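You operate a simulated robot arm through the tools that you are given. There is no shell and no other tool.

You are at the controls of a simulated robot arm. One attempt, no reset.

## Task
Gauge the gap, fit the shim of that size, latch it and gauge again.
Fine: the gauge button gives the reading; open the latch for the shim; the last reading, with the purple latch locked, shows 0 mm; the other shims stay; fingers clear of the latch.

Only the result counts: the job must be done as asked and must still hold three seconds after the hand-in. Knocking over, shifting, dropping, spilling or breaking anything else fails it.

## Robot
A 7-joint arm with a two-finger parallel gripper, fixed in place. Base frame: the origin is on the floor under the middle of its stand, x ahead of it, y to its left, z up. Units: mm, degrees, N and s.
It reaches about 910 mm from its shoulder. Its first joint turns from -166.0 to 166.0 degrees. Payload 3.43 kg.
The tool frame sits at the grasp point between the pads (the TCP): z along the fingers, y along the line on which they close. The tips reach 30 mm beyond it. The gripper opens to 94 mm. The fingers are 28 mm wide and 10 mm thick; the gripper's body (50 by 96 mm) begins 55 mm behind the TCP.
Orientation is that of the tool frame in the base frame, as a unit quaternion [x, y, z, w]. With the fingers straight down and closing along the base's y, the tool's x points along the base's -x, its y along +y and its z along -z.

## Interface
- The arm moves only by the tool apply_moves. Its argument "commands" is one flat list of numbers, 7 for each row, row after row: the gripper command, from -1 (shut) to 1 (fully open), values between in proportion, then the shift along the base's x, y, z in mm, then the turn, a rotation vector about the base's x, y, z in degrees. In form: [fingers, tx, ty, tz, wx, wy, wz, fingers, tx, ty, tz, wx, wy, wz, ...]. A call has 1 to 20 rows; each row is the pose to reach, as a shift and turn from the pose commanded when the call began. Rows are played at 5 a second. More than 50 mm and 8.6 degrees between two rows, or a gripper value outside its range, and nothing of the call is played. A pose out of reach is approached as far as the arm can. The call stops where the force on the tool passes 40 N (or 10 N more than at its start, if that is more) or the arm is blocked; 0.2 s more then pass. The fingers move at their own pace (about 45 mm/s each) and stop on an object; they squeeze with about 33 N. The grip force told is the motor's: it shows also when the fingers shut on nothing. Time passes only in rows, and 0.2 s behind the last, so rows that repeat a pose let the fingers close. It gives the time, the measured TCP pose, the force on the tool (base axes), the opening and the grip force at its end, in the units of the frame above (readings bear some noise), with the torque about the TCP (base axes, N m) and any sound that the robot's microphone picked up, and new pictures: "views" is both (left out), scene, wrist or none.
- Cameras (640 x 400 px; columns grow to the right, rows downward): "scene" is fixed at [50.3, -648.3, 1535.2]; the picture's right is [0.18, -0.98, 0.00], its down [-0.68, -0.13, -0.72] and it looks along [0.71, 0.13, -0.69] (base axes); focal length 345 px, centre (320, 200). "wrist" rides on the gripper at [76, 14, -102] in the tool frame; the picture's right is [-0.18, 0.98, 0.00], its down [-0.75, -0.14, -0.64] and it looks along [-0.63, -0.12, 0.77] (tool axes); focal length 243 px, centre (320, 200). There is no depth. A picture from a camera that has moved, and an enlarged one, comes with that camera's place and axes in the base frame and with its lens.
- slide_trunk(by): slides the trunk up (or, below 0, down) by that many mm; the arm rides with it, the base frame stays. It gives what a move gives, with no picture.
- zoom(camera, box): a new picture of the part [left, top, right, bottom] of that camera's present view, enlarged. The clock stands still meanwhile.
- hand_in(): hands the job in; it is judged then, once.

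Nothing tells you positions but the pictures and the camera data. Unless the task says otherwise, let go and move clear before handing in.

The tools are called after "Call:" by a JSON object that holds its "name" and its "arguments". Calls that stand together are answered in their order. apply_moves: Moves the arm, as the interface text tells. Its arguments: {"type":"object","properties":{"commands":{"type":"array","items":{"type":"number"}},"views":{"type":"string","enum":["both","scene","wrist","none"]}},"required":["commands"]} The other tools are called the same way: slide_trunk (by) moves the trunk up or down; zoom (camera, box) takes an enlarged picture of a part of a camera's view; hand_in () hands the job in.

At the start:

```text
time_s: 0.0
eef_pos: [579.7, -303.6, 1192.6]
orientation: [0.0, 1.0, -0.001, 0.0]
contact_force: [0.5, 0.3, 0.2]
wrist_torque: [-0.02, -0.01, 0.01]
width: 93.7
finger_force: 0.0
trunk travel left (down, up): [-375.0, 235.0]
```

scene: 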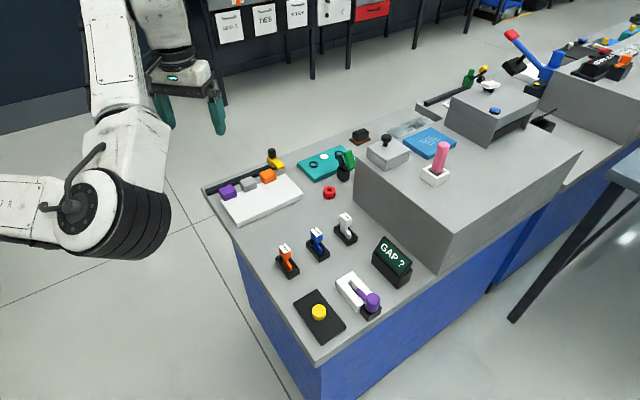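
wrist: 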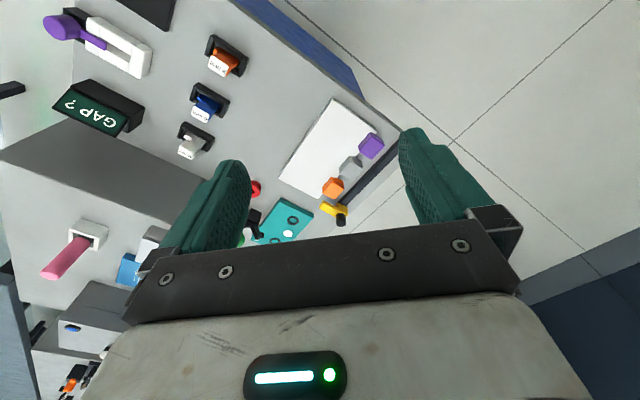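

I see a workbench with a yellow button on a dark pad, a white fixture with a purple latch, a "GAP ?" display, and three shims (orange, blue, white) in holders. I'll zoom in first to see details.

Call:
{"name": "zoom", "arguments": {"camera": "scene", "box": [260, 200, 420, 300]}}

Call:
{"name": "zoom", "arguments": {"camera": "scene", "box": [280, 250, 420, 350]}}

Call:
{"name": "zoom", "arguments": {"camera": "wrist", "box": [30, 0, 270, 170]}}

```text
4.00 times, centred on (340, 250) of scene
camera zoom: at [50.3, -648.3, 1535.2], right [0.18, -0.98, 0.0], down [-0.68, -0.13, -0.72], along [0.71, 0.13, -0.69], focal length 1381 px, centre (240, 0)
```

zoom: 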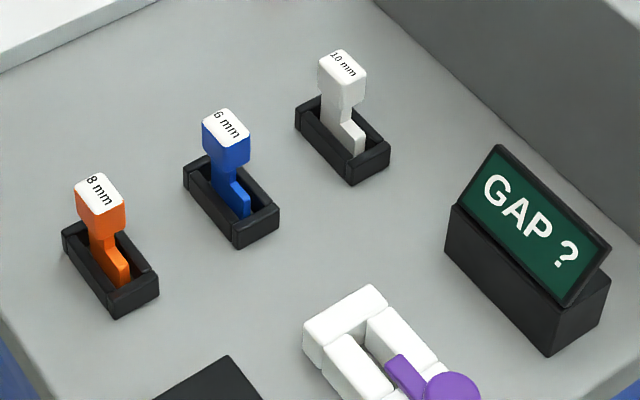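

```text
4.00 times, centred on (350, 300) of scene
camera zoom: at [50.3, -648.3, 1535.2], right [0.18, -0.98, 0.0], down [-0.68, -0.13, -0.72], along [0.71, 0.13, -0.69], focal length 1381 px, centre (200, -200)
```

zoom: 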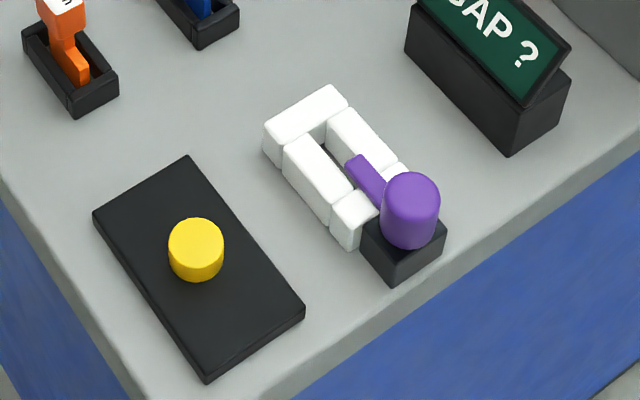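

```text
2.35 times, centred on (150, 85) of wrist
camera zoom: at [504.9, -289.4, 1296.5], right [0.18, 0.98, 0.0], down [0.75, -0.14, 0.64], along [0.63, -0.12, -0.77], focal length 571 px, centre (720, 471)
```

zoom: 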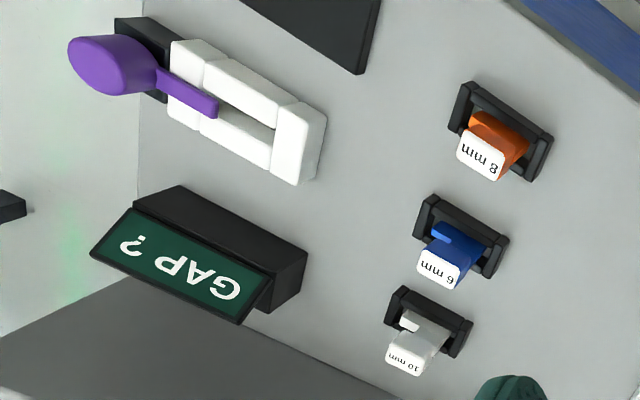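

The three shims are marked 8 (orange), 6 (blue) and 10 (white) mm, and the purple latch knob is at about (468, -690, 843). I'll move the wrist camera over for a closer look at the button, fixture and shims.

Call:
{"name": "apply_moves", "arguments": {"commands": [1, -23, -28, -16, 0, 0, 0, 1, -45, -56, -32, 0, 0, 0, 1, -68, -85, -48, 0, 0, 0, 1, -91, -113, -64, 0, 0, 0, 1, -113, -141, -80, 0, 0, 0, 1, -136, -169, -95, 0, 0, 0, 1, -159, -197, -111, 0, 0, 0, 1, -182, -226, -127, 0, 0, 0, 1, -204, -254, -143, 0, 0, 0, 1, -227, -282, -159, 0, 0, 0, 1, -227, -282, -159, 0, 0, 0]}}

```text
time_s: 2.4
eef_pos: [354.3, -585.7, 1033.7]
orientation: [0.0, 1.0, 0.0, -0.001]
contact_force: [-0.1, -0.6, -0.3]
wrist_torque: [-0.02, 0.0, 0.02]
width: 93.7
finger_force: 0.1
trunk travel left (down, up): [-375.0, 235.0]
camera wrist: at [277.9, -570.7, 1137.4], right [0.18, 0.98, 0.0], down [0.75, -0.14, 0.64], along [0.63, -0.12, -0.77], focal length 243 px, centre (320, 200)
```

scene: 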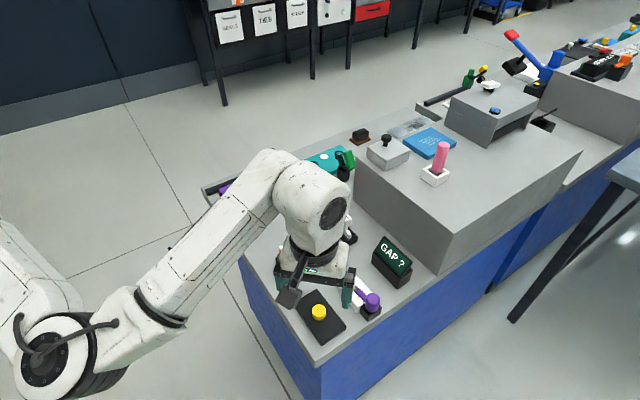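
wrist: 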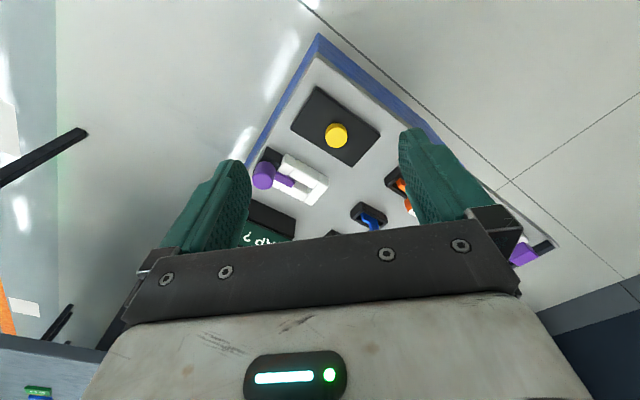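

The whole work corner of the bench is now in view between the fingers. I'll enlarge it to measure.

Call:
{"name": "zoom", "arguments": {"camera": "wrist", "box": [240, 70, 440, 240]}}

```text
2.35 times, centred on (340, 155) of wrist
camera zoom: at [277.9, -570.7, 1137.4], right [0.18, 0.98, 0.0], down [0.75, -0.14, 0.64], along [0.63, -0.12, -0.77], focal length 571 px, centre (273, 306)
```

zoom: 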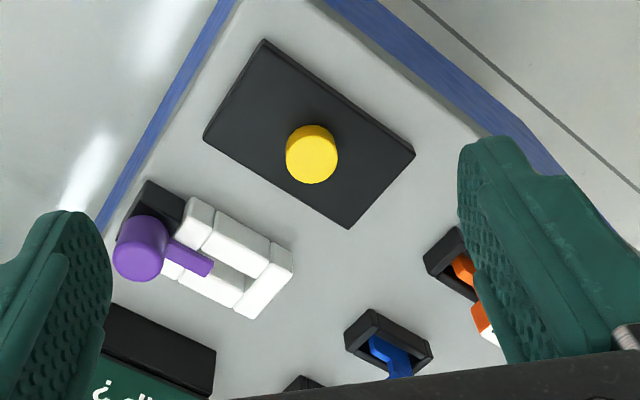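

I now have rough positions: button top about (435, -576, 812) and fixture around (500, -650, 814). I'll go lower for a closer, more accurate view of the fixture and latch.

Call:
{"name": "apply_moves", "arguments": {"commands": [1, 10, -18, -31, 0, 0, 0, 1, 20, -36, -62, 0, 0, 0, 1, 33, -54, -83, 0, 0, 0, 1, 33, -54, -83, 0, 0, 0], "views": "wrist"}}

Call:
{"name": "zoom", "arguments": {"camera": "wrist", "box": [210, 60, 430, 240]}}

```text
time_s: 3.4
eef_pos: [386.4, -639.7, 950.6]
orientation: [-0.001, 1.0, -0.001, 0.0]
contact_force: [-0.1, 0.5, 0.6]
wrist_torque: [0.01, -0.03, -0.02]
width: 93.9
finger_force: 0.0
trunk travel left (down, up): [-375.0, 235.0]
camera wrist: at [310.7, -625.1, 1054.1], right [0.18, 0.98, 0.0], down [0.75, -0.14, 0.64], along [0.63, -0.12, -0.77], focal length 243 px, centre (320, 200)
```

wrist: 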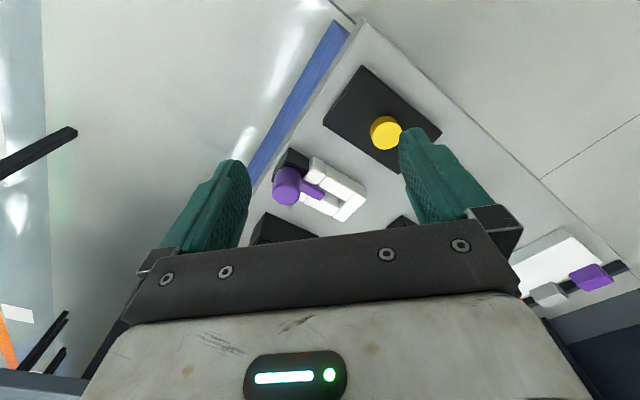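

```text
2.22 times, centred on (320, 150) of wrist
camera zoom: at [310.7, -625.1, 1054.1], right [0.18, 0.98, 0.0], down [0.75, -0.14, 0.64], along [0.63, -0.12, -0.77], focal length 539 px, centre (320, 311)
```

zoom: 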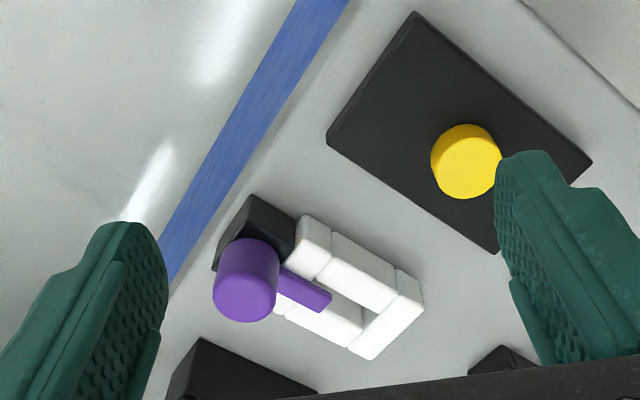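

The pad, fixture and shim holders are turned about 45° to the base, and the button top is at about (436, -575, 808). I'll shut the fingers, turn the hand -45° about z and hover over the button.

Call:
{"name": "apply_moves", "arguments": {"commands": [-1, 8, 11, -8, 0, 0, -7.5, -1, 17, 22, -16, 0, 0, -15, -1, 25, 33, -24, 0, 0, -22.5, -1, 33, 44, -32, 0, 0, -30, -1, 42, 55, -40, 0, 0, -37.5, -1, 50, 65, -50, 0, 0, -45, -1, 50, 65, -50, 0, 0, -45, -1, 50, 65, -50, 0, 0, -45]}}

Call:
{"name": "zoom", "arguments": {"camera": "wrist", "box": [200, 60, 440, 240]}}

```text
time_s: 5.2
eef_pos: [436.7, -575.4, 901.0]
orientation: [0.383, 0.924, 0.0, 0.0]
contact_force: [0.3, -0.6, -0.7]
wrist_torque: [-0.01, -0.01, -0.02]
width: 0.1
finger_force: 32.8
trunk travel left (down, up): [-375.0, 235.0]
camera wrist: at [393.6, -510.5, 1004.9], right [0.83, 0.57, 0.0], down [0.43, -0.63, 0.64], along [0.36, -0.53, -0.77], focal length 243 px, centre (320, 200)
```

scene: 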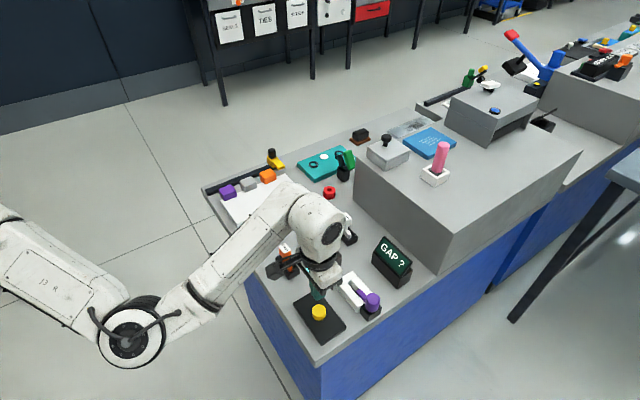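
wrist: 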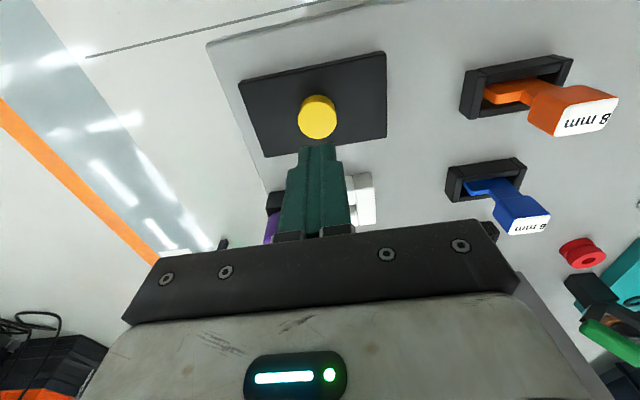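

```text
2.22 times, centred on (320, 150) of wrist
camera zoom: at [393.6, -510.5, 1004.9], right [0.83, 0.57, 0.0], down [0.43, -0.63, 0.64], along [0.36, -0.53, -0.77], focal length 539 px, centre (320, 311)
```

zoom: 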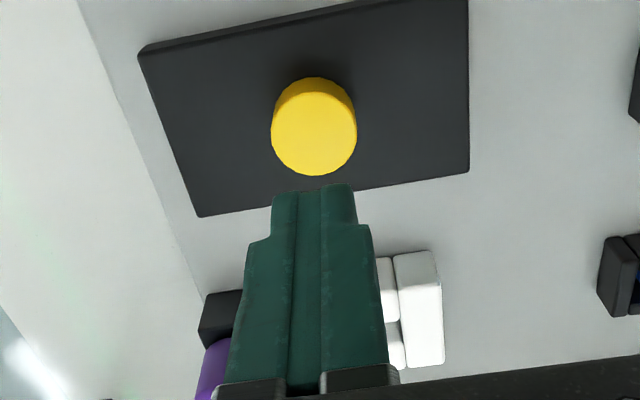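

The button lies straight under the shut fingertips (tips now at about z 871, button top about 808). I'll descend to it and press in small steps.

Call:
{"name": "apply_moves", "arguments": {"commands": [-1, 0, 0, -20, 0, 0, 0, -1, 0, 0, -40, 0, 0, 0, -1, 0, 0, -52, 0, 0, 0, -1, 0, 0, -58, 0, 0, 0, -1, 0, 0, -60, 0, 0, 0, -1, 0, 0, -62, 0, 0, 0, -1, 0, 0, -63, 0, 0, 0]}}

```text
time_s: 6.8
eef_pos: [436.0, -576.5, 838.2]
orientation: [0.383, 0.924, 0.0, -0.001]
contact_force: [0.3, 0.9, 2.6]
wrist_torque: [-0.03, 0.01, -0.06]
width: 0.1
finger_force: 33.0
trunk travel left (down, up): [-375.0, 235.0]
heard: click
camera wrist: at [393.2, -510.6, 941.7], right [0.82, 0.57, 0.0], down [0.43, -0.63, 0.64], along [0.36, -0.53, -0.77], focal length 243 px, centre (320, 200)
```

scene: 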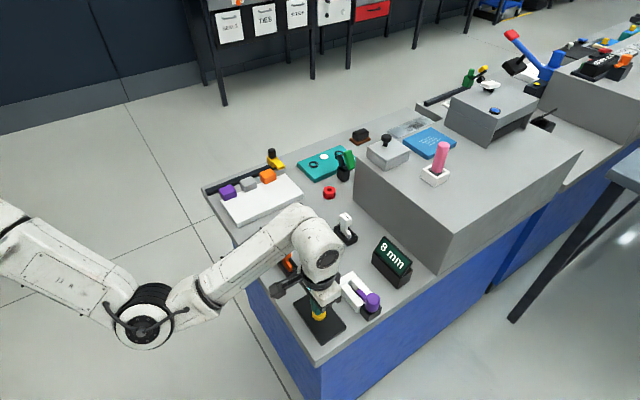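
wrist: 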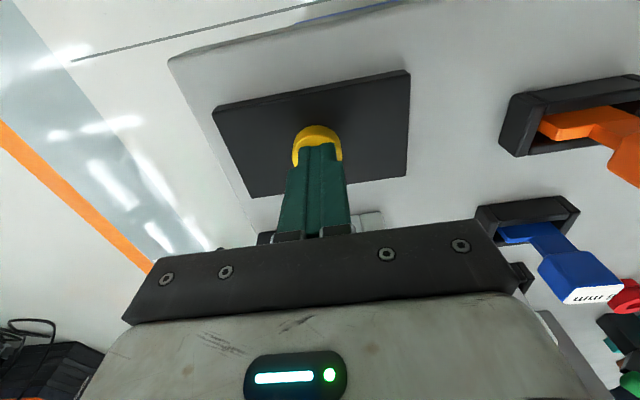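

A click was heard and the display reads 8 mm; I'll confirm by enlarging it, then lift off.

Call:
{"name": "zoom", "arguments": {"camera": "scene", "box": [350, 220, 430, 290]}}

Call:
{"name": "apply_moves", "arguments": {"commands": [-1, 0, 0, 10, 0, 0, 0, -1, 0, 0, 35, 0, 0, 0, -1, 0, 0, 75, 0, 0, 0, -1, 0, 0, 110, 0, 0, 0, -1, 0, 0, 110, 0, 0, 0]}}

```text
5.71 times, centred on (390, 255) of scene
camera zoom: at [50.3, -648.3, 1535.2], right [0.18, -0.98, 0.0], down [-0.68, -0.13, -0.72], along [0.71, 0.13, -0.69], focal length 1973 px, centre (-80, -114)
```

zoom: 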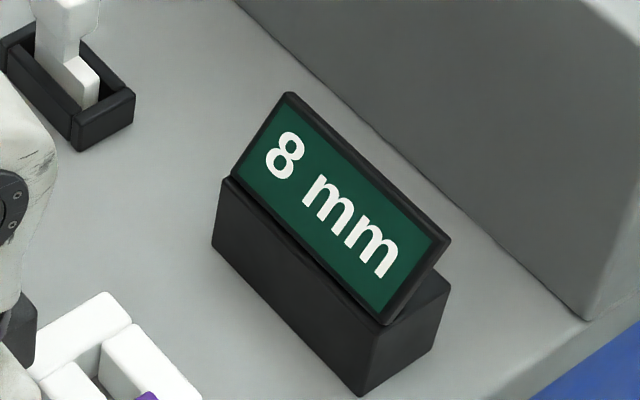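

```text
time_s: 8.0
eef_pos: [436.0, -575.5, 948.6]
orientation: [0.383, 0.924, 0.001, 0.001]
contact_force: [-0.1, 0.6, -0.3]
wrist_torque: [0.01, 0.01, 0.03]
width: 0.1
finger_force: 32.5
trunk travel left (down, up): [-375.0, 235.0]
camera wrist: at [393.1, -511.2, 1052.1], right [0.82, 0.57, 0.0], down [0.43, -0.63, 0.64], along [0.36, -0.53, -0.77], focal length 243 px, centre (320, 200)
```

scene: 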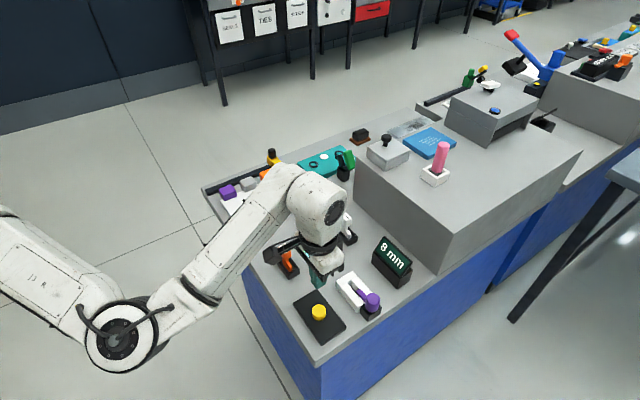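
wrist: 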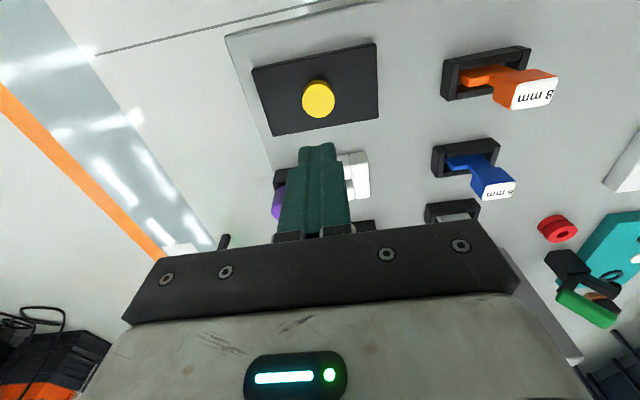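

The reading is 8 mm, so the orange shim is the one to fit. Next I'll open the fingers and look closely at the latch and the slot.

Call:
{"name": "apply_moves", "arguments": {"commands": [0, 16, -12, -16, 0, 0, 0, 1, 33, -25, -32, 0, 0, 0, 1, 49, -37, -48, 0, 0, 0, 1, 49, -37, -48, 0, 0, 0, 1, 49, -37, -48, 0, 0, 0], "views": "wrist"}}

Call:
{"name": "zoom", "arguments": {"camera": "wrist", "box": [200, 50, 440, 240]}}

```text
time_s: 9.2
eef_pos: [485.5, -612.4, 900.2]
orientation: [0.383, 0.924, 0.001, 0.0]
contact_force: [0.7, 0.4, 0.4]
wrist_torque: [0.02, 0.0, 0.0]
width: 94.1
finger_force: 0.1
trunk travel left (down, up): [-375.0, 235.0]
camera wrist: at [442.1, -548.0, 1003.6], right [0.82, 0.57, 0.0], down [0.43, -0.63, 0.64], along [0.36, -0.53, -0.77], focal length 243 px, centre (320, 200)
```

wrist: 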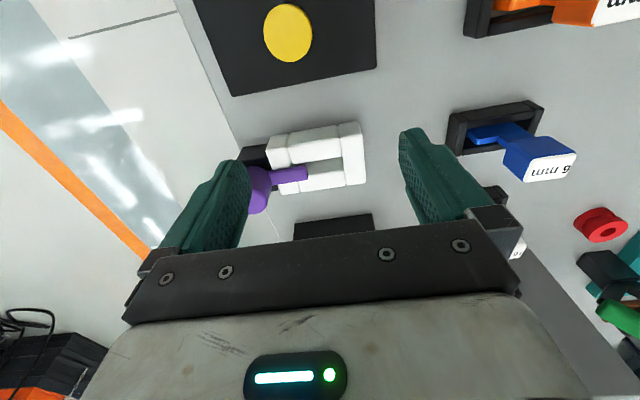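

```text
2.11 times, centred on (320, 145) of wrist
camera zoom: at [442.1, -548.0, 1003.6], right [0.82, 0.57, 0.0], down [0.43, -0.63, 0.64], along [0.36, -0.53, -0.77], focal length 511 px, centre (320, 316)
```

zoom: 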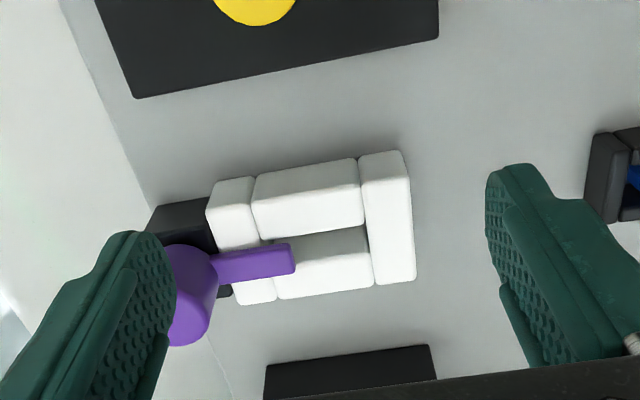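

The left finger hides the knob; I'll shift along -u (−x, −y) to centre the latch between the fingers.

Call:
{"name": "apply_moves", "arguments": {"commands": [1, -12, -14, 0, 0, 0, 0, 1, -25, -30, 0, 0, 0, 0, 1, -25, -30, 0, 0, 0, 0], "views": "wrist"}}

Call:
{"name": "zoom", "arguments": {"camera": "wrist", "box": [240, 80, 430, 240]}}

Call:
{"name": "zoom", "arguments": {"camera": "scene", "box": [320, 250, 400, 330]}}

```text
time_s: 10.0
eef_pos: [459.8, -642.4, 899.6]
orientation: [0.382, 0.924, 0.0, 0.0]
contact_force: [-0.2, -0.3, 0.2]
wrist_torque: [-0.02, 0.02, 0.01]
width: 94.0
finger_force: 0.0
trunk travel left (down, up): [-375.0, 235.0]
camera wrist: at [416.9, -578.3, 1003.9], right [0.82, 0.57, 0.0], down [0.43, -0.63, 0.64], along [0.36, -0.53, -0.77], focal length 243 px, centre (320, 200)
```

wrist: 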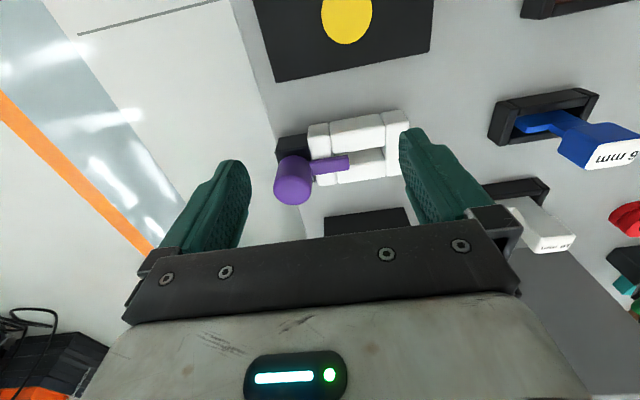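

```text
2.50 times, centred on (335, 160) of wrist
camera zoom: at [416.9, -578.3, 1003.9], right [0.82, 0.57, 0.0], down [0.43, -0.63, 0.64], along [0.36, -0.53, -0.77], focal length 606 px, centre (282, 300)
```

zoom: 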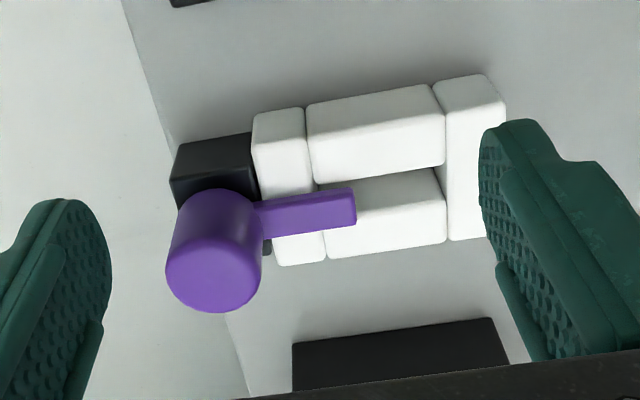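

```text
5.00 times, centred on (360, 290) of scene
camera zoom: at [50.3, -648.3, 1535.2], right [0.18, -0.98, 0.0], down [-0.68, -0.13, -0.72], along [0.71, 0.13, -0.69], focal length 1726 px, centre (120, -250)
```

zoom: 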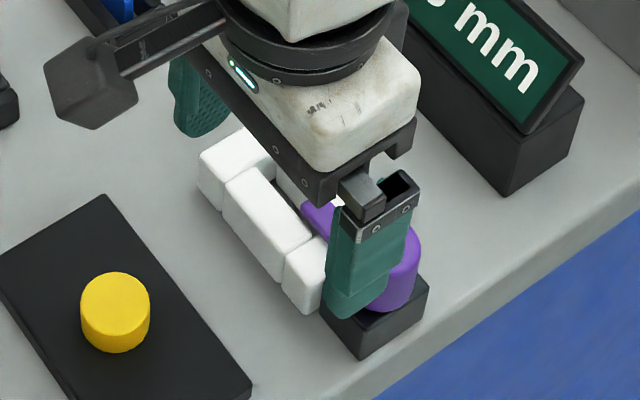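

The latch is a vertical purple knob on a black block with an arm lying over the slot. The orange 8 mm shim is at about (567, -463, 849); I'll go look at it closely.

Call:
{"name": "apply_moves", "arguments": {"commands": [1, 0, 5, 20, 0, 0, 0, 1, 16, 45, 25, 0, 0, 0, 1, 34, 85, 25, 0, 0, 0, 1, 52, 125, 25, 0, 0, 0, 1, 75, 170, 25, 0, 0, 0, 1, 97, 214, 20, 0, 0, 0, 1, 97, 214, 20, 0, 0, 0], "views": "wrist"}}

Call:
{"name": "zoom", "arguments": {"camera": "wrist", "box": [220, 50, 420, 240]}}

Call:
{"name": "zoom", "arguments": {"camera": "scene", "box": [320, 250, 400, 330]}}

```text
refused: row 5 steps farther than a row can; nothing moved
```

```text
2.11 times, centred on (320, 145) of wrist
camera zoom: at [416.9, -578.3, 1003.9], right [0.82, 0.57, 0.0], down [0.43, -0.63, 0.64], along [0.36, -0.53, -0.77], focal length 511 px, centre (320, 316)
```

zoom: 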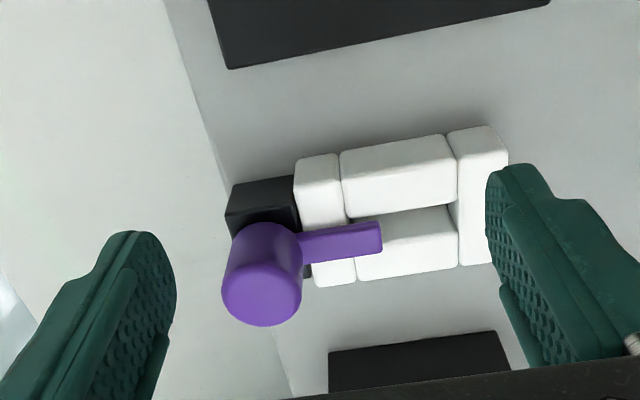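

```text
5.00 times, centred on (360, 290) of scene
camera zoom: at [50.3, -648.3, 1535.2], right [0.18, -0.98, 0.0], down [-0.68, -0.13, -0.72], along [0.71, 0.13, -0.69], focal length 1726 px, centre (120, -250)
```

zoom: 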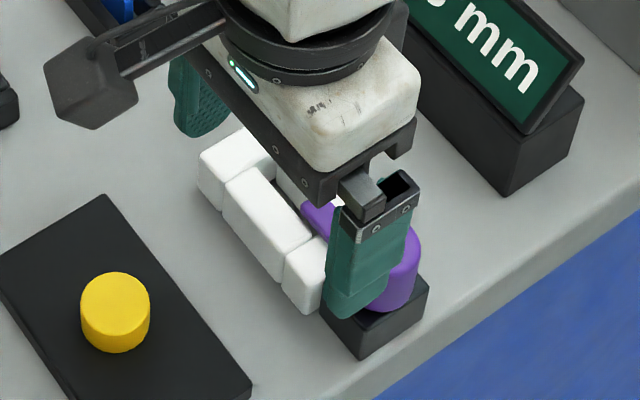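

One step was a bit too long, so nothing moved. I'll resend the move to the orange shim with smaller steps.

Call:
{"name": "apply_moves", "arguments": {"commands": [1, 0, 5, 20, 0, 0, 0, 1, 16, 45, 25, 0, 0, 0, 1, 32, 80, 25, 0, 0, 0, 1, 48, 115, 25, 0, 0, 0, 1, 64, 150, 25, 0, 0, 0, 1, 80, 185, 25, 0, 0, 0, 1, 97, 214, 20, 0, 0, 0, 1, 97, 214, 20, 0, 0, 0], "views": "both"}}

Call:
{"name": "zoom", "arguments": {"camera": "wrist", "box": [220, 50, 420, 240]}}

Call:
{"name": "zoom", "arguments": {"camera": "scene", "box": [320, 250, 400, 330]}}

```text
time_s: 11.8
eef_pos: [556.5, -427.4, 919.6]
orientation: [0.382, 0.924, 0.0, 0.0]
contact_force: [0.7, 0.2, -0.2]
wrist_torque: [0.02, 0.01, 0.01]
width: 94.0
finger_force: 0.2
trunk travel left (down, up): [-375.0, 235.0]
camera wrist: at [513.7, -363.1, 1024.1], right [0.82, 0.57, 0.0], down [0.43, -0.63, 0.64], along [0.36, -0.53, -0.77], focal length 243 px, centre (320, 200)
```

scene: 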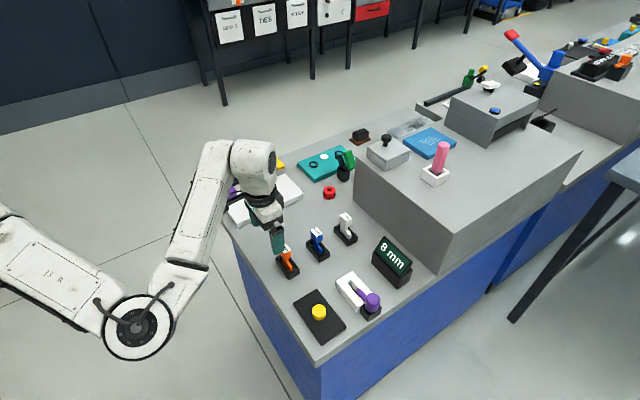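
wrist: 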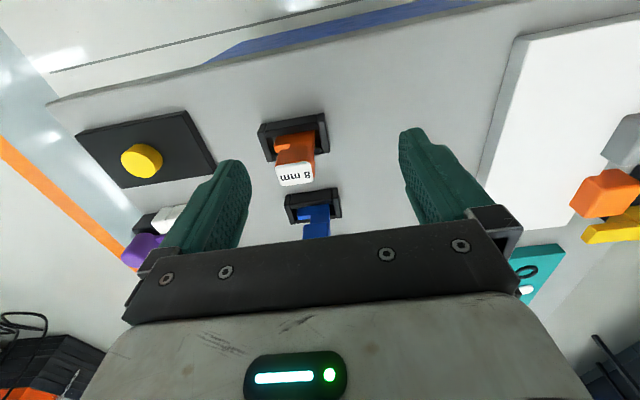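

```text
2.11 times, centred on (320, 145) of wrist
camera zoom: at [513.7, -363.1, 1024.1], right [0.82, 0.57, 0.0], down [0.43, -0.63, 0.64], along [0.36, -0.53, -0.77], focal length 511 px, centre (320, 316)
```

zoom: 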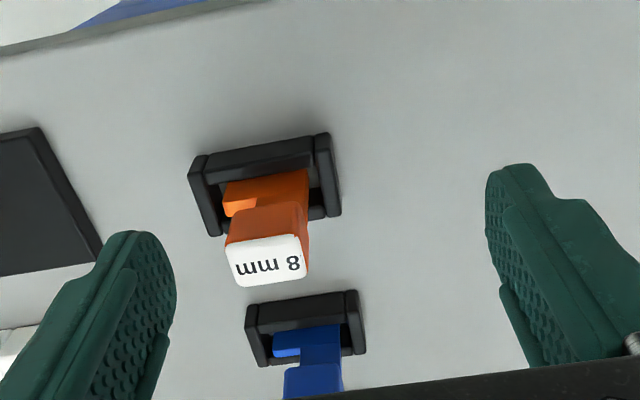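

```text
5.00 times, centred on (360, 290) of scene
camera zoom: at [50.3, -648.3, 1535.2], right [0.18, -0.98, 0.0], down [-0.68, -0.13, -0.72], along [0.71, 0.13, -0.69], focal length 1726 px, centre (120, -250)
```

zoom: 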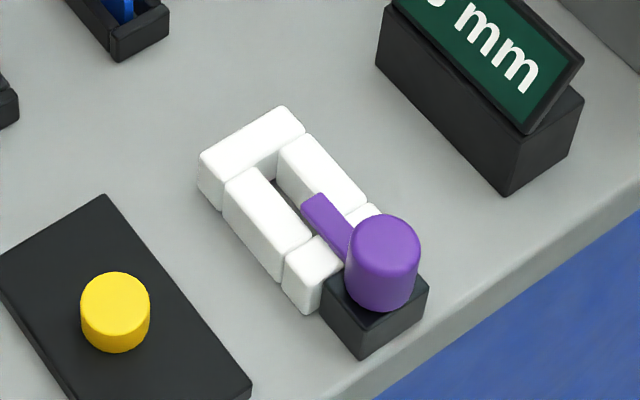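

The shim is L-shaped: handle at the +u end, foot pointing toward the latch side (-u), same orientation as the slot. Next I go to the purple knob (about 467, -691, top at 843), turning the hand to +45° so the fingers close across the arm direction.

Call:
{"name": "apply_moves", "arguments": {"commands": [1, -8, -22, 0, 0, 0, 7.5, 1, -15, -44, 0, 0, 0, 15, 1, -22, -66, 0, 0, 0, 22.5, 1, -30, -88, 0, 0, 0, 30, 1, -37, -110, 0, 0, 0, 37.5, 1, -45, -132, 0, 0, 0, 45, 1, -52, -154, 0, 0, 0, 52.5, 1, -60, -176, 0, 0, 0, 60, 1, -67, -198, 0, 0, 0, 67.5, 1, -75, -220, 0, 0, 0, 75, 1, -82, -242, 0, 0, 0, 82.5, 1, -90, -264, -10, 0, 0, 90, 1, -90, -264, -20, 0, 0, 90, 1, -90, -264, -20, 0, 0, 90], "views": "both"}}

Call:
{"name": "zoom", "arguments": {"camera": "wrist", "box": [220, 50, 420, 240]}}

```text
time_s: 14.8
eef_pos: [467.4, -692.6, 900.5]
orientation: [-0.383, 0.924, 0.0, 0.0]
contact_force: [0.4, 0.7, 0.0]
wrist_torque: [0.02, -0.01, -0.01]
width: 94.1
finger_force: 0.0
trunk travel left (down, up): [-375.0, 235.0]
camera wrist: at [404.1, -735.5, 1003.8], right [-0.57, 0.82, 0.0], down [0.63, 0.43, 0.64], along [0.53, 0.36, -0.77], focal length 243 px, centre (320, 200)
```

scene: 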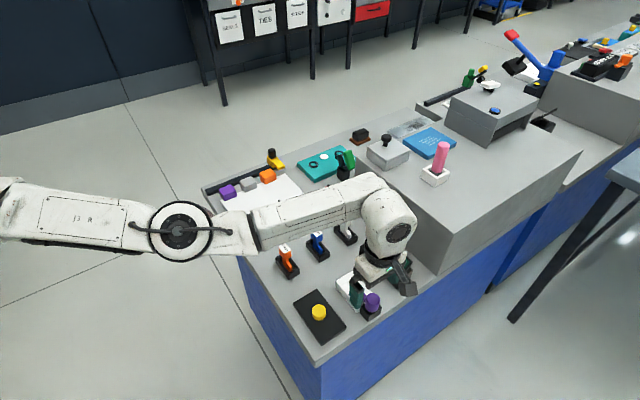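
wrist: 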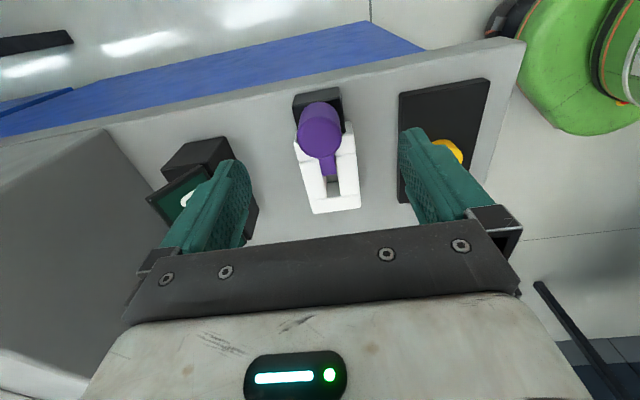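

```text
2.11 times, centred on (320, 145) of wrist
camera zoom: at [404.1, -735.5, 1003.8], right [-0.57, 0.82, 0.0], down [0.63, 0.43, 0.64], along [0.53, 0.36, -0.77], focal length 511 px, centre (320, 316)
```

zoom: 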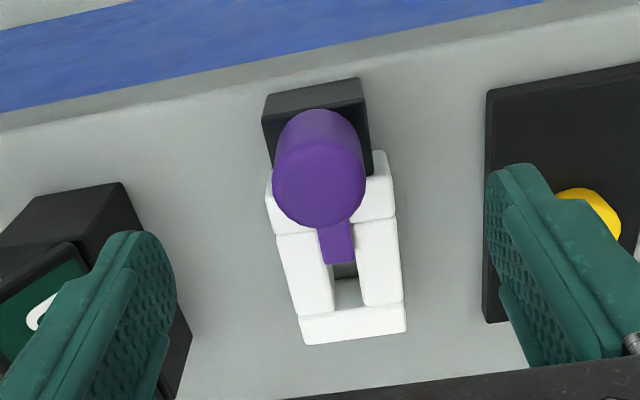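

The knob is centred under the hand (about 467.5, -692, top 843.6) and the slot runs straight along u from it. I'll narrow the fingers to about 54 mm and descend around the knob, staying above the arm and base.

Call:
{"name": "apply_moves", "arguments": {"commands": [0.15, 0, 0, 0, 0, 0, 0, 0.15, 0, 0, 0, 0, 0, 0, 0.15, 0, 0, -15, 0, 0, 0, 0.15, 0, 0, -30, 0, 0, 0, 0.15, 0, 0, -40, 0, 0, 0, 0.15, 0, 0, -46, 0, 0, 0, 0.15, 0, 0, -46, 0, 0, 0], "views": "both"}}

Call:
{"name": "zoom", "arguments": {"camera": "wrist", "box": [220, 50, 420, 240]}}

Call:
{"name": "zoom", "arguments": {"camera": "scene", "box": [320, 240, 420, 330]}}

```text
time_s: 16.4
eef_pos: [467.5, -691.3, 854.4]
orientation: [-0.383, 0.924, -0.001, 0.0]
contact_force: [-1.7, -0.1, 0.2]
wrist_torque: [0.01, -0.01, -0.02]
width: 54.1
finger_force: 0.0
trunk travel left (down, up): [-375.0, 235.0]
camera wrist: at [404.1, -735.5, 958.2], right [-0.56, 0.83, 0.0], down [0.63, 0.43, 0.64], along [0.53, 0.36, -0.77], focal length 243 px, centre (320, 200)
```

scene: 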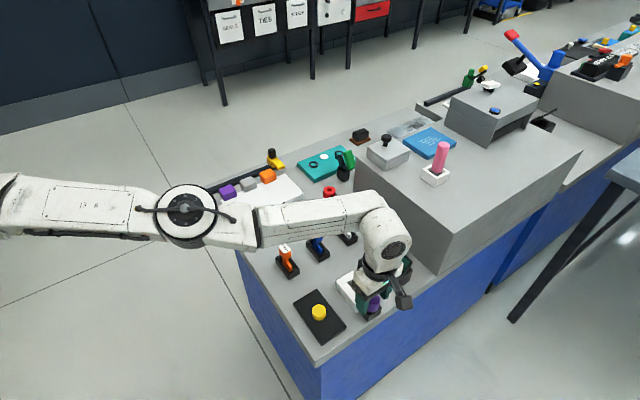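
wrist: 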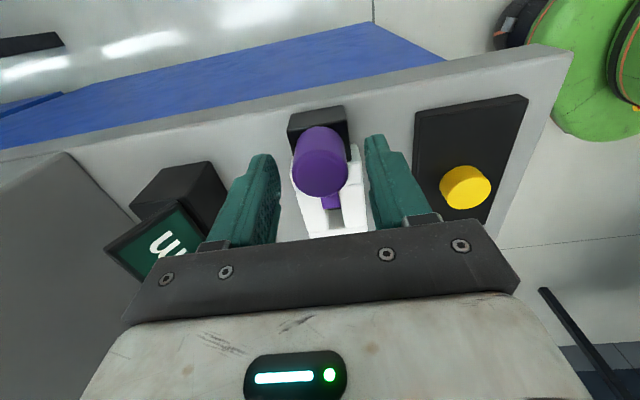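

```text
2.11 times, centred on (320, 145) of wrist
camera zoom: at [404.1, -735.5, 958.2], right [-0.56, 0.83, 0.0], down [0.63, 0.43, 0.64], along [0.53, 0.36, -0.77], focal length 511 px, centre (320, 316)
```

zoom: 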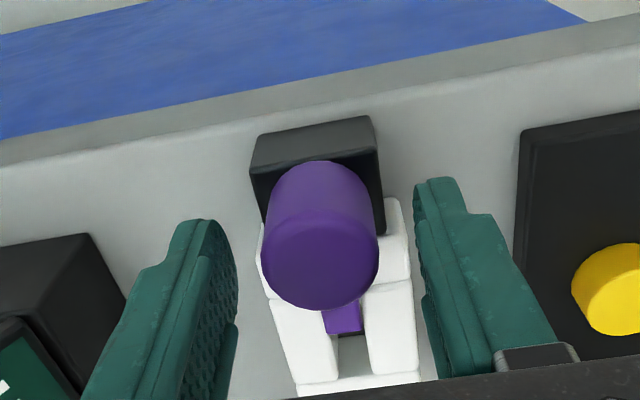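

```text
4.44 times, centred on (370, 285) of scene
camera zoom: at [50.3, -648.3, 1535.2], right [0.18, -0.98, 0.0], down [-0.68, -0.13, -0.72], along [0.71, 0.13, -0.69], focal length 1534 px, centre (98, -178)
```

zoom: 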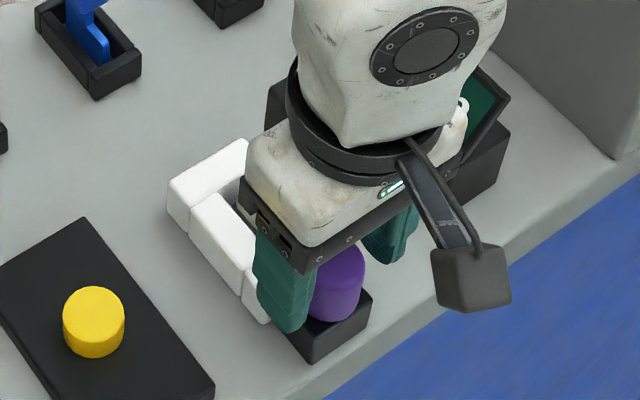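

The fingers straddle the knob with clearance on both sides. I'll close on it and read the opening and forces.

Call:
{"name": "apply_moves", "arguments": {"commands": [-1, 0, 0, 0, 0, 0, 0, -1, 0, 0, 0, 0, 0, 0, -1, 0, 0, 0, 0, 0, 0], "views": "wrist"}}

```text
time_s: 17.2
eef_pos: [466.8, -693.0, 853.6]
orientation: [-0.383, 0.924, 0.0, 0.001]
contact_force: [-1.3, 1.0, 0.9]
wrist_torque: [0.07, 0.0, 0.01]
width: 31.2
finger_force: 42.9
trunk travel left (down, up): [-375.0, 235.0]
camera wrist: at [404.2, -735.4, 958.2], right [-0.57, 0.82, 0.0], down [0.63, 0.43, 0.64], along [0.53, 0.36, -0.77], focal length 243 px, centre (320, 200)
```

wrist: 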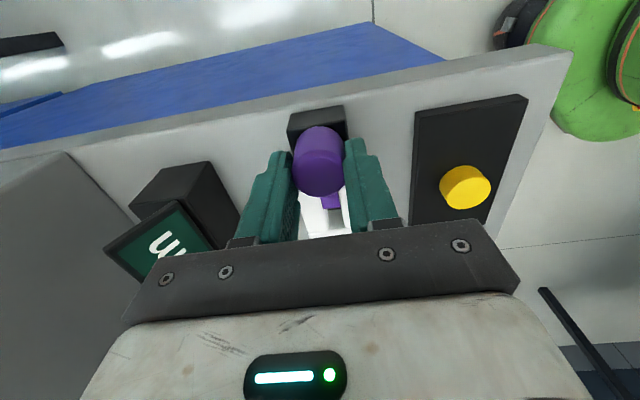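

The knob is gripped at 31 mm with little side force. I'll try a small clockwise twist and watch the torque.

Call:
{"name": "apply_moves", "arguments": {"commands": [-1, 0, 0, 0, 0, 0, -3, -1, 0, 0, 0, 0, 0, -6, -1, 0, 0, 0, 0, 0, -9, -1, 0, 0, 0, 0, 0, -9], "views": "wrist"}}

Call:
{"name": "zoom", "arguments": {"camera": "wrist", "box": [220, 50, 420, 240]}}

```text
time_s: 18.2
eef_pos: [466.1, -692.2, 854.6]
orientation: [-0.309, 0.951, 0.0, 0.0]
contact_force: [-0.3, 0.0, 5.5]
wrist_torque: [-0.04, 0.16, 0.01]
width: 31.1
finger_force: 44.4
trunk travel left (down, up): [-375.0, 235.0]
camera wrist: at [398.2, -724.9, 958.2], right [-0.43, 0.9, 0.0], down [0.69, 0.33, 0.64], along [0.58, 0.27, -0.77], focal length 243 px, centre (320, 200)
```

wrist: 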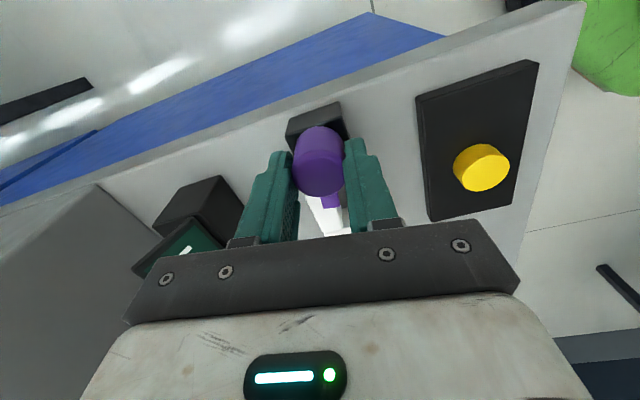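

```text
2.11 times, centred on (320, 145) of wrist
camera zoom: at [398.2, -724.9, 958.2], right [-0.43, 0.9, 0.0], down [0.69, 0.33, 0.64], along [0.58, 0.27, -0.77], focal length 511 px, centre (320, 316)
```

zoom: 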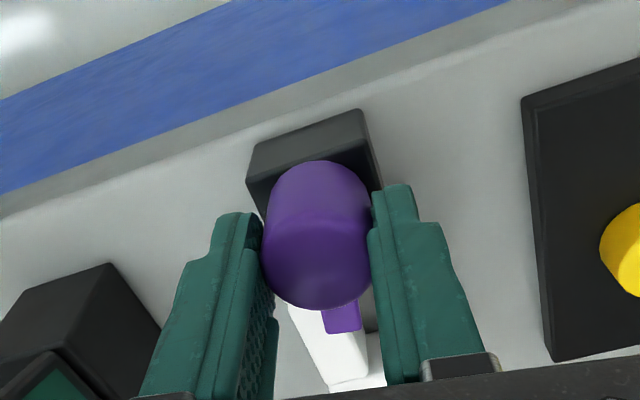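

The arm turned with the hand (the slot is now uncovered to its right), so clockwise opens it. I'll keep turning in steps, watching the torque.

Call:
{"name": "apply_moves", "arguments": {"commands": [-1, 0, 0, 0, 0, 0, -6, -1, 0, 0, 0, 0, 0, -12, -1, 0, 0, 0, 0, 0, -18, -1, 0, 0, 0, 0, 0, -24, -1, 0, 0, 0, 0, 0, -30, -1, 0, 0, 0, 0, 0, -36, -1, 0, 0, 0, 0, 0, -36], "views": "wrist"}}

Call:
{"name": "zoom", "arguments": {"camera": "wrist", "box": [220, 50, 420, 240]}}

```text
time_s: 19.8
eef_pos: [467.9, -692.8, 855.1]
orientation: [0.0, 1.0, -0.001, -0.001]
contact_force: [5.4, -12.5, 9.4]
wrist_torque: [-0.44, 0.4, 0.01]
width: 31.0
finger_force: 45.2
trunk travel left (down, up): [-375.0, 235.0]
camera wrist: at [392.1, -677.8, 958.0], right [0.18, 0.98, 0.0], down [0.75, -0.14, 0.64], along [0.63, -0.12, -0.77], focal length 243 px, centre (320, 200)
```

wrist: 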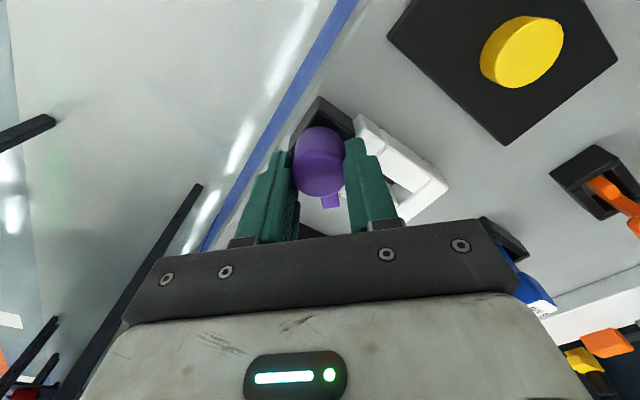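

```text
2.11 times, centred on (320, 145) of wrist
camera zoom: at [392.1, -677.8, 958.0], right [0.18, 0.98, 0.0], down [0.75, -0.14, 0.64], along [0.63, -0.12, -0.77], focal length 511 px, centre (320, 316)
```

zoom: 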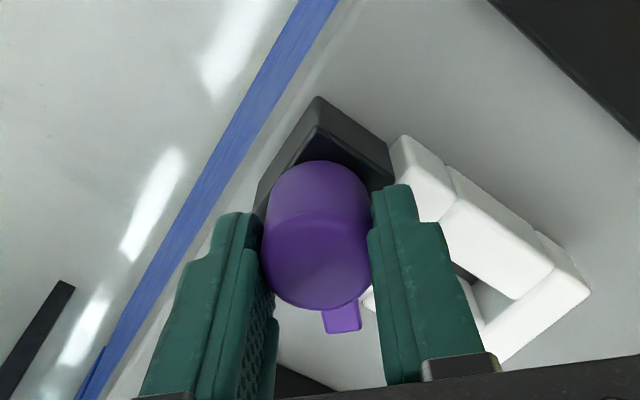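

The latch turned 45° with the hand, but some side force has built up from a slight off-centre grip. I'll let go briefly to relax, check that the arm stays, and read the forces.

Call:
{"name": "apply_moves", "arguments": {"commands": [0.1, 0, 0, 0, 0, 0, 0, 0.1, 0, 0, 0, 0, 0, 0, 0.1, 0, 0, 0, 0, 0, 0], "views": "wrist"}}

Call:
{"name": "zoom", "arguments": {"camera": "wrist", "box": [220, 50, 420, 240]}}

```text
time_s: 20.6
eef_pos: [466.4, -691.8, 853.1]
orientation: [0.0, 1.0, 0.0, -0.001]
contact_force: [0.3, -0.9, 0.0]
wrist_torque: [0.02, 0.0, 0.02]
width: 51.9
finger_force: 0.1
trunk travel left (down, up): [-375.0, 235.0]
camera wrist: at [391.9, -677.1, 957.2], right [0.18, 0.98, 0.0], down [0.75, -0.14, 0.64], along [0.63, -0.12, -0.77], focal length 243 px, centre (320, 200)
```

wrist: 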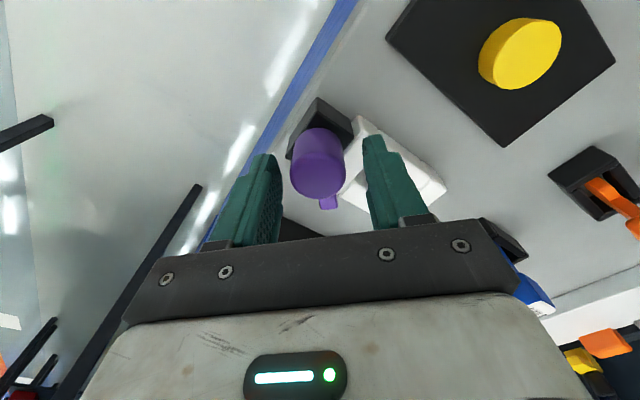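

```text
2.11 times, centred on (320, 145) of wrist
camera zoom: at [391.9, -677.1, 957.2], right [0.18, 0.98, 0.0], down [0.75, -0.14, 0.64], along [0.63, -0.12, -0.77], focal length 511 px, centre (320, 316)
```

zoom: 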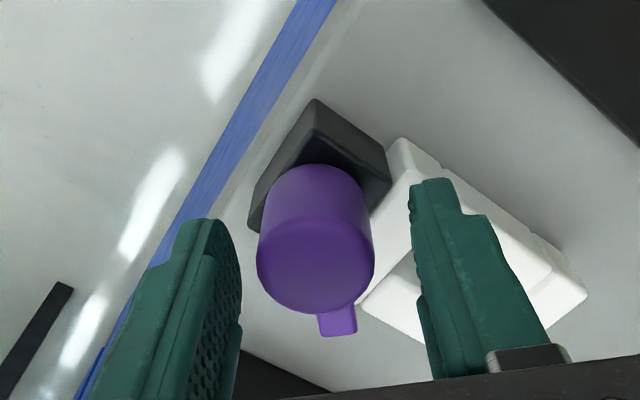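

The arm stayed at 45° and forces vanished; the knob sits about 1–2 mm toward -y of the hand's centre. I'll correct by 1.5 mm, regrip and turn further clockwise.

Call:
{"name": "apply_moves", "arguments": {"commands": [0.1, 0, -1.5, 0, 0, 0, 0, -1, 0, -1.5, 0, 0, 0, 0, -1, 0, -1.5, 0, 0, 0, 0, -1, 0, -1.5, 0, 0, 0, 0, -1, 0, -1.5, 0, 0, 0, -6, -1, 0, -1.5, 0, 0, 0, -12, -1, 0, -1.5, 0, 0, 0, -12], "views": "none"}}

```text
time_s: 22.2
eef_pos: [467.7, -693.4, 854.2]
orientation: [0.104, 0.995, 0.0, 0.0]
contact_force: [1.6, 3.1, 3.9]
wrist_torque: [0.15, 0.33, -0.01]
width: 31.1
finger_force: 44.9
trunk travel left (down, up): [-375.0, 235.0]
```

Call:
{"name": "apply_moves", "arguments": {"commands": [-1, 0, 0, 0, 0, 0, -6, -1, 0, 0, 0, 0, 0, -12, -1, 0, 0, 0, 0, 0, -18, -1, 0, 0, 0, 0, 0, -24, -1, 0, 0, 0, 0, 0, -28, -1, 0, 0, 0, 0, 0, -28], "views": "both"}}

Call:
{"name": "zoom", "arguments": {"camera": "wrist", "box": [220, 50, 420, 240]}}

```text
time_s: 23.6
eef_pos: [467.3, -693.1, 854.4]
orientation: [0.342, 0.94, -0.001, 0.001]
contact_force: [2.0, 3.6, 5.2]
wrist_torque: [0.09, -0.02, -0.05]
width: 31.1
finger_force: 44.7
trunk travel left (down, up): [-375.0, 235.0]
camera wrist: at [418.9, -633.0, 957.6], right [0.77, 0.63, 0.0], down [0.49, -0.59, 0.64], along [0.41, -0.5, -0.77], focal length 243 px, centre (320, 200)
```

scene: 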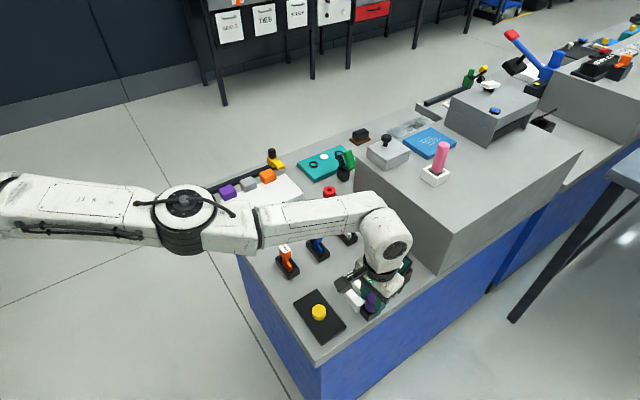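
wrist: 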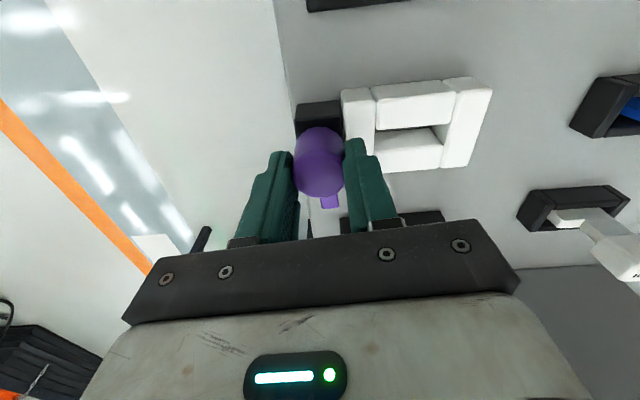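

```text
2.11 times, centred on (320, 145) of wrist
camera zoom: at [418.9, -633.0, 957.6], right [0.77, 0.63, 0.0], down [0.49, -0.59, 0.64], along [0.41, -0.5, -0.77], focal length 511 px, centre (320, 316)
```

zoom: 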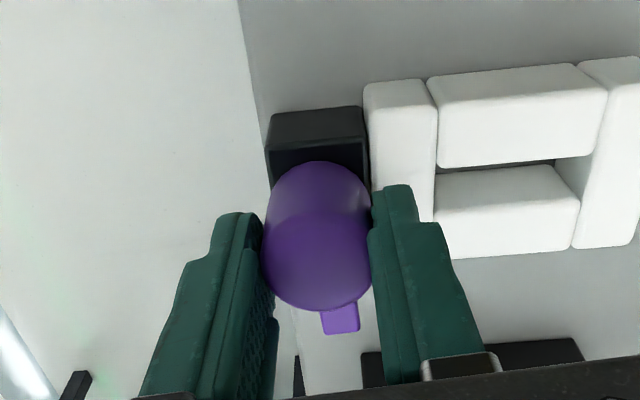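

The arm is now about 85° open and the slot is fully uncovered. I'll turn 5° more to make it 90°, then release and rise.

Call:
{"name": "apply_moves", "arguments": {"commands": [-1, 0, 0, 0, 0, 0, -2.5, -1, 0, 0, 0, 0, 0, -5, -1, 0, 0, 0, 0, 0, -5], "views": "none"}}

```text
time_s: 24.4
eef_pos: [467.6, -693.4, 853.8]
orientation: [0.382, 0.924, 0.0, 0.001]
contact_force: [1.8, 0.3, 3.8]
wrist_torque: [0.0, -0.05, 0.59]
width: 30.9
finger_force: 44.6
trunk travel left (down, up): [-375.0, 235.0]
```

The torque jumped to 0.59 N m, so the latch is at its open stop. I'll release and rise straight up.

Call:
{"name": "apply_moves", "arguments": {"commands": [0.1, 0, 0, 0, 0, 0, 0, 0.1, 0, 0, 0, 0, 0, 0, 0.1, 0, 0, 10, 0, 0, 0, 0.1, 0, 0, 35, 0, 0, 0, 0.1, 0, 0, 70, 0, 0, 0, 0.1, 0, 0, 70, 0, 0, 0], "views": "both"}}

Call:
{"name": "zoom", "arguments": {"camera": "wrist", "box": [240, 60, 440, 240]}}

```text
time_s: 25.8
eef_pos: [466.9, -692.7, 923.0]
orientation: [0.382, 0.924, 0.0, 0.001]
contact_force: [-0.2, -0.3, -0.2]
wrist_torque: [0.04, -0.02, 0.01]
width: 51.8
finger_force: 0.0
trunk travel left (down, up): [-375.0, 235.0]
camera wrist: at [424.7, -628.7, 1027.2], right [0.82, 0.57, 0.0], down [0.43, -0.63, 0.64], along [0.36, -0.53, -0.77], focal length 243 px, centre (320, 200)
```

scene: 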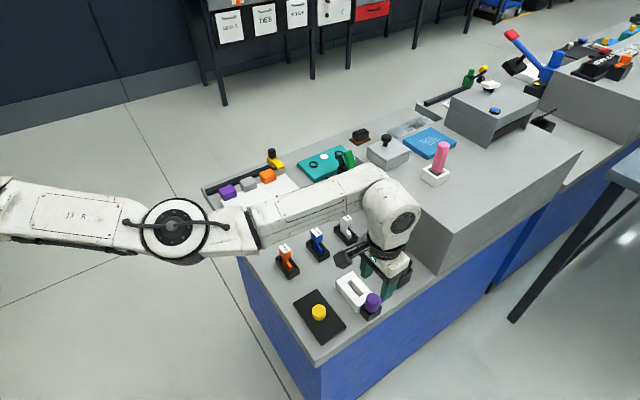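
wrist: 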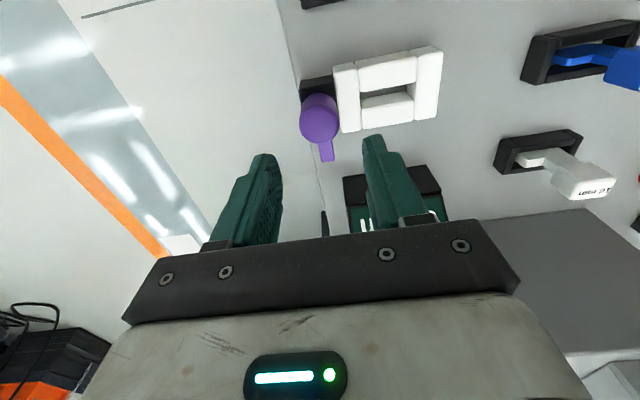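

```text
2.22 times, centred on (340, 150) of wrist
camera zoom: at [424.7, -628.7, 1027.2], right [0.82, 0.57, 0.0], down [0.43, -0.63, 0.64], along [0.36, -0.53, -0.77], focal length 539 px, centre (276, 311)
```

zoom: 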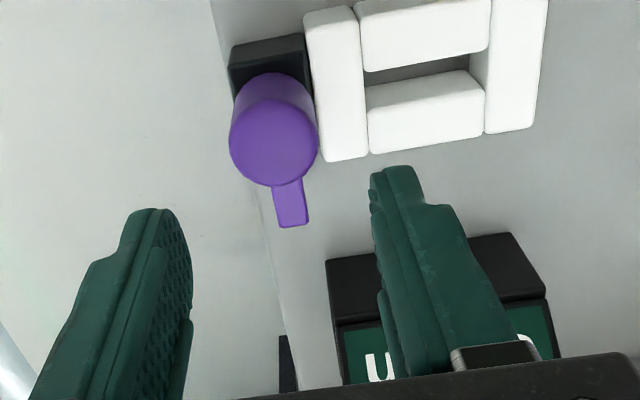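

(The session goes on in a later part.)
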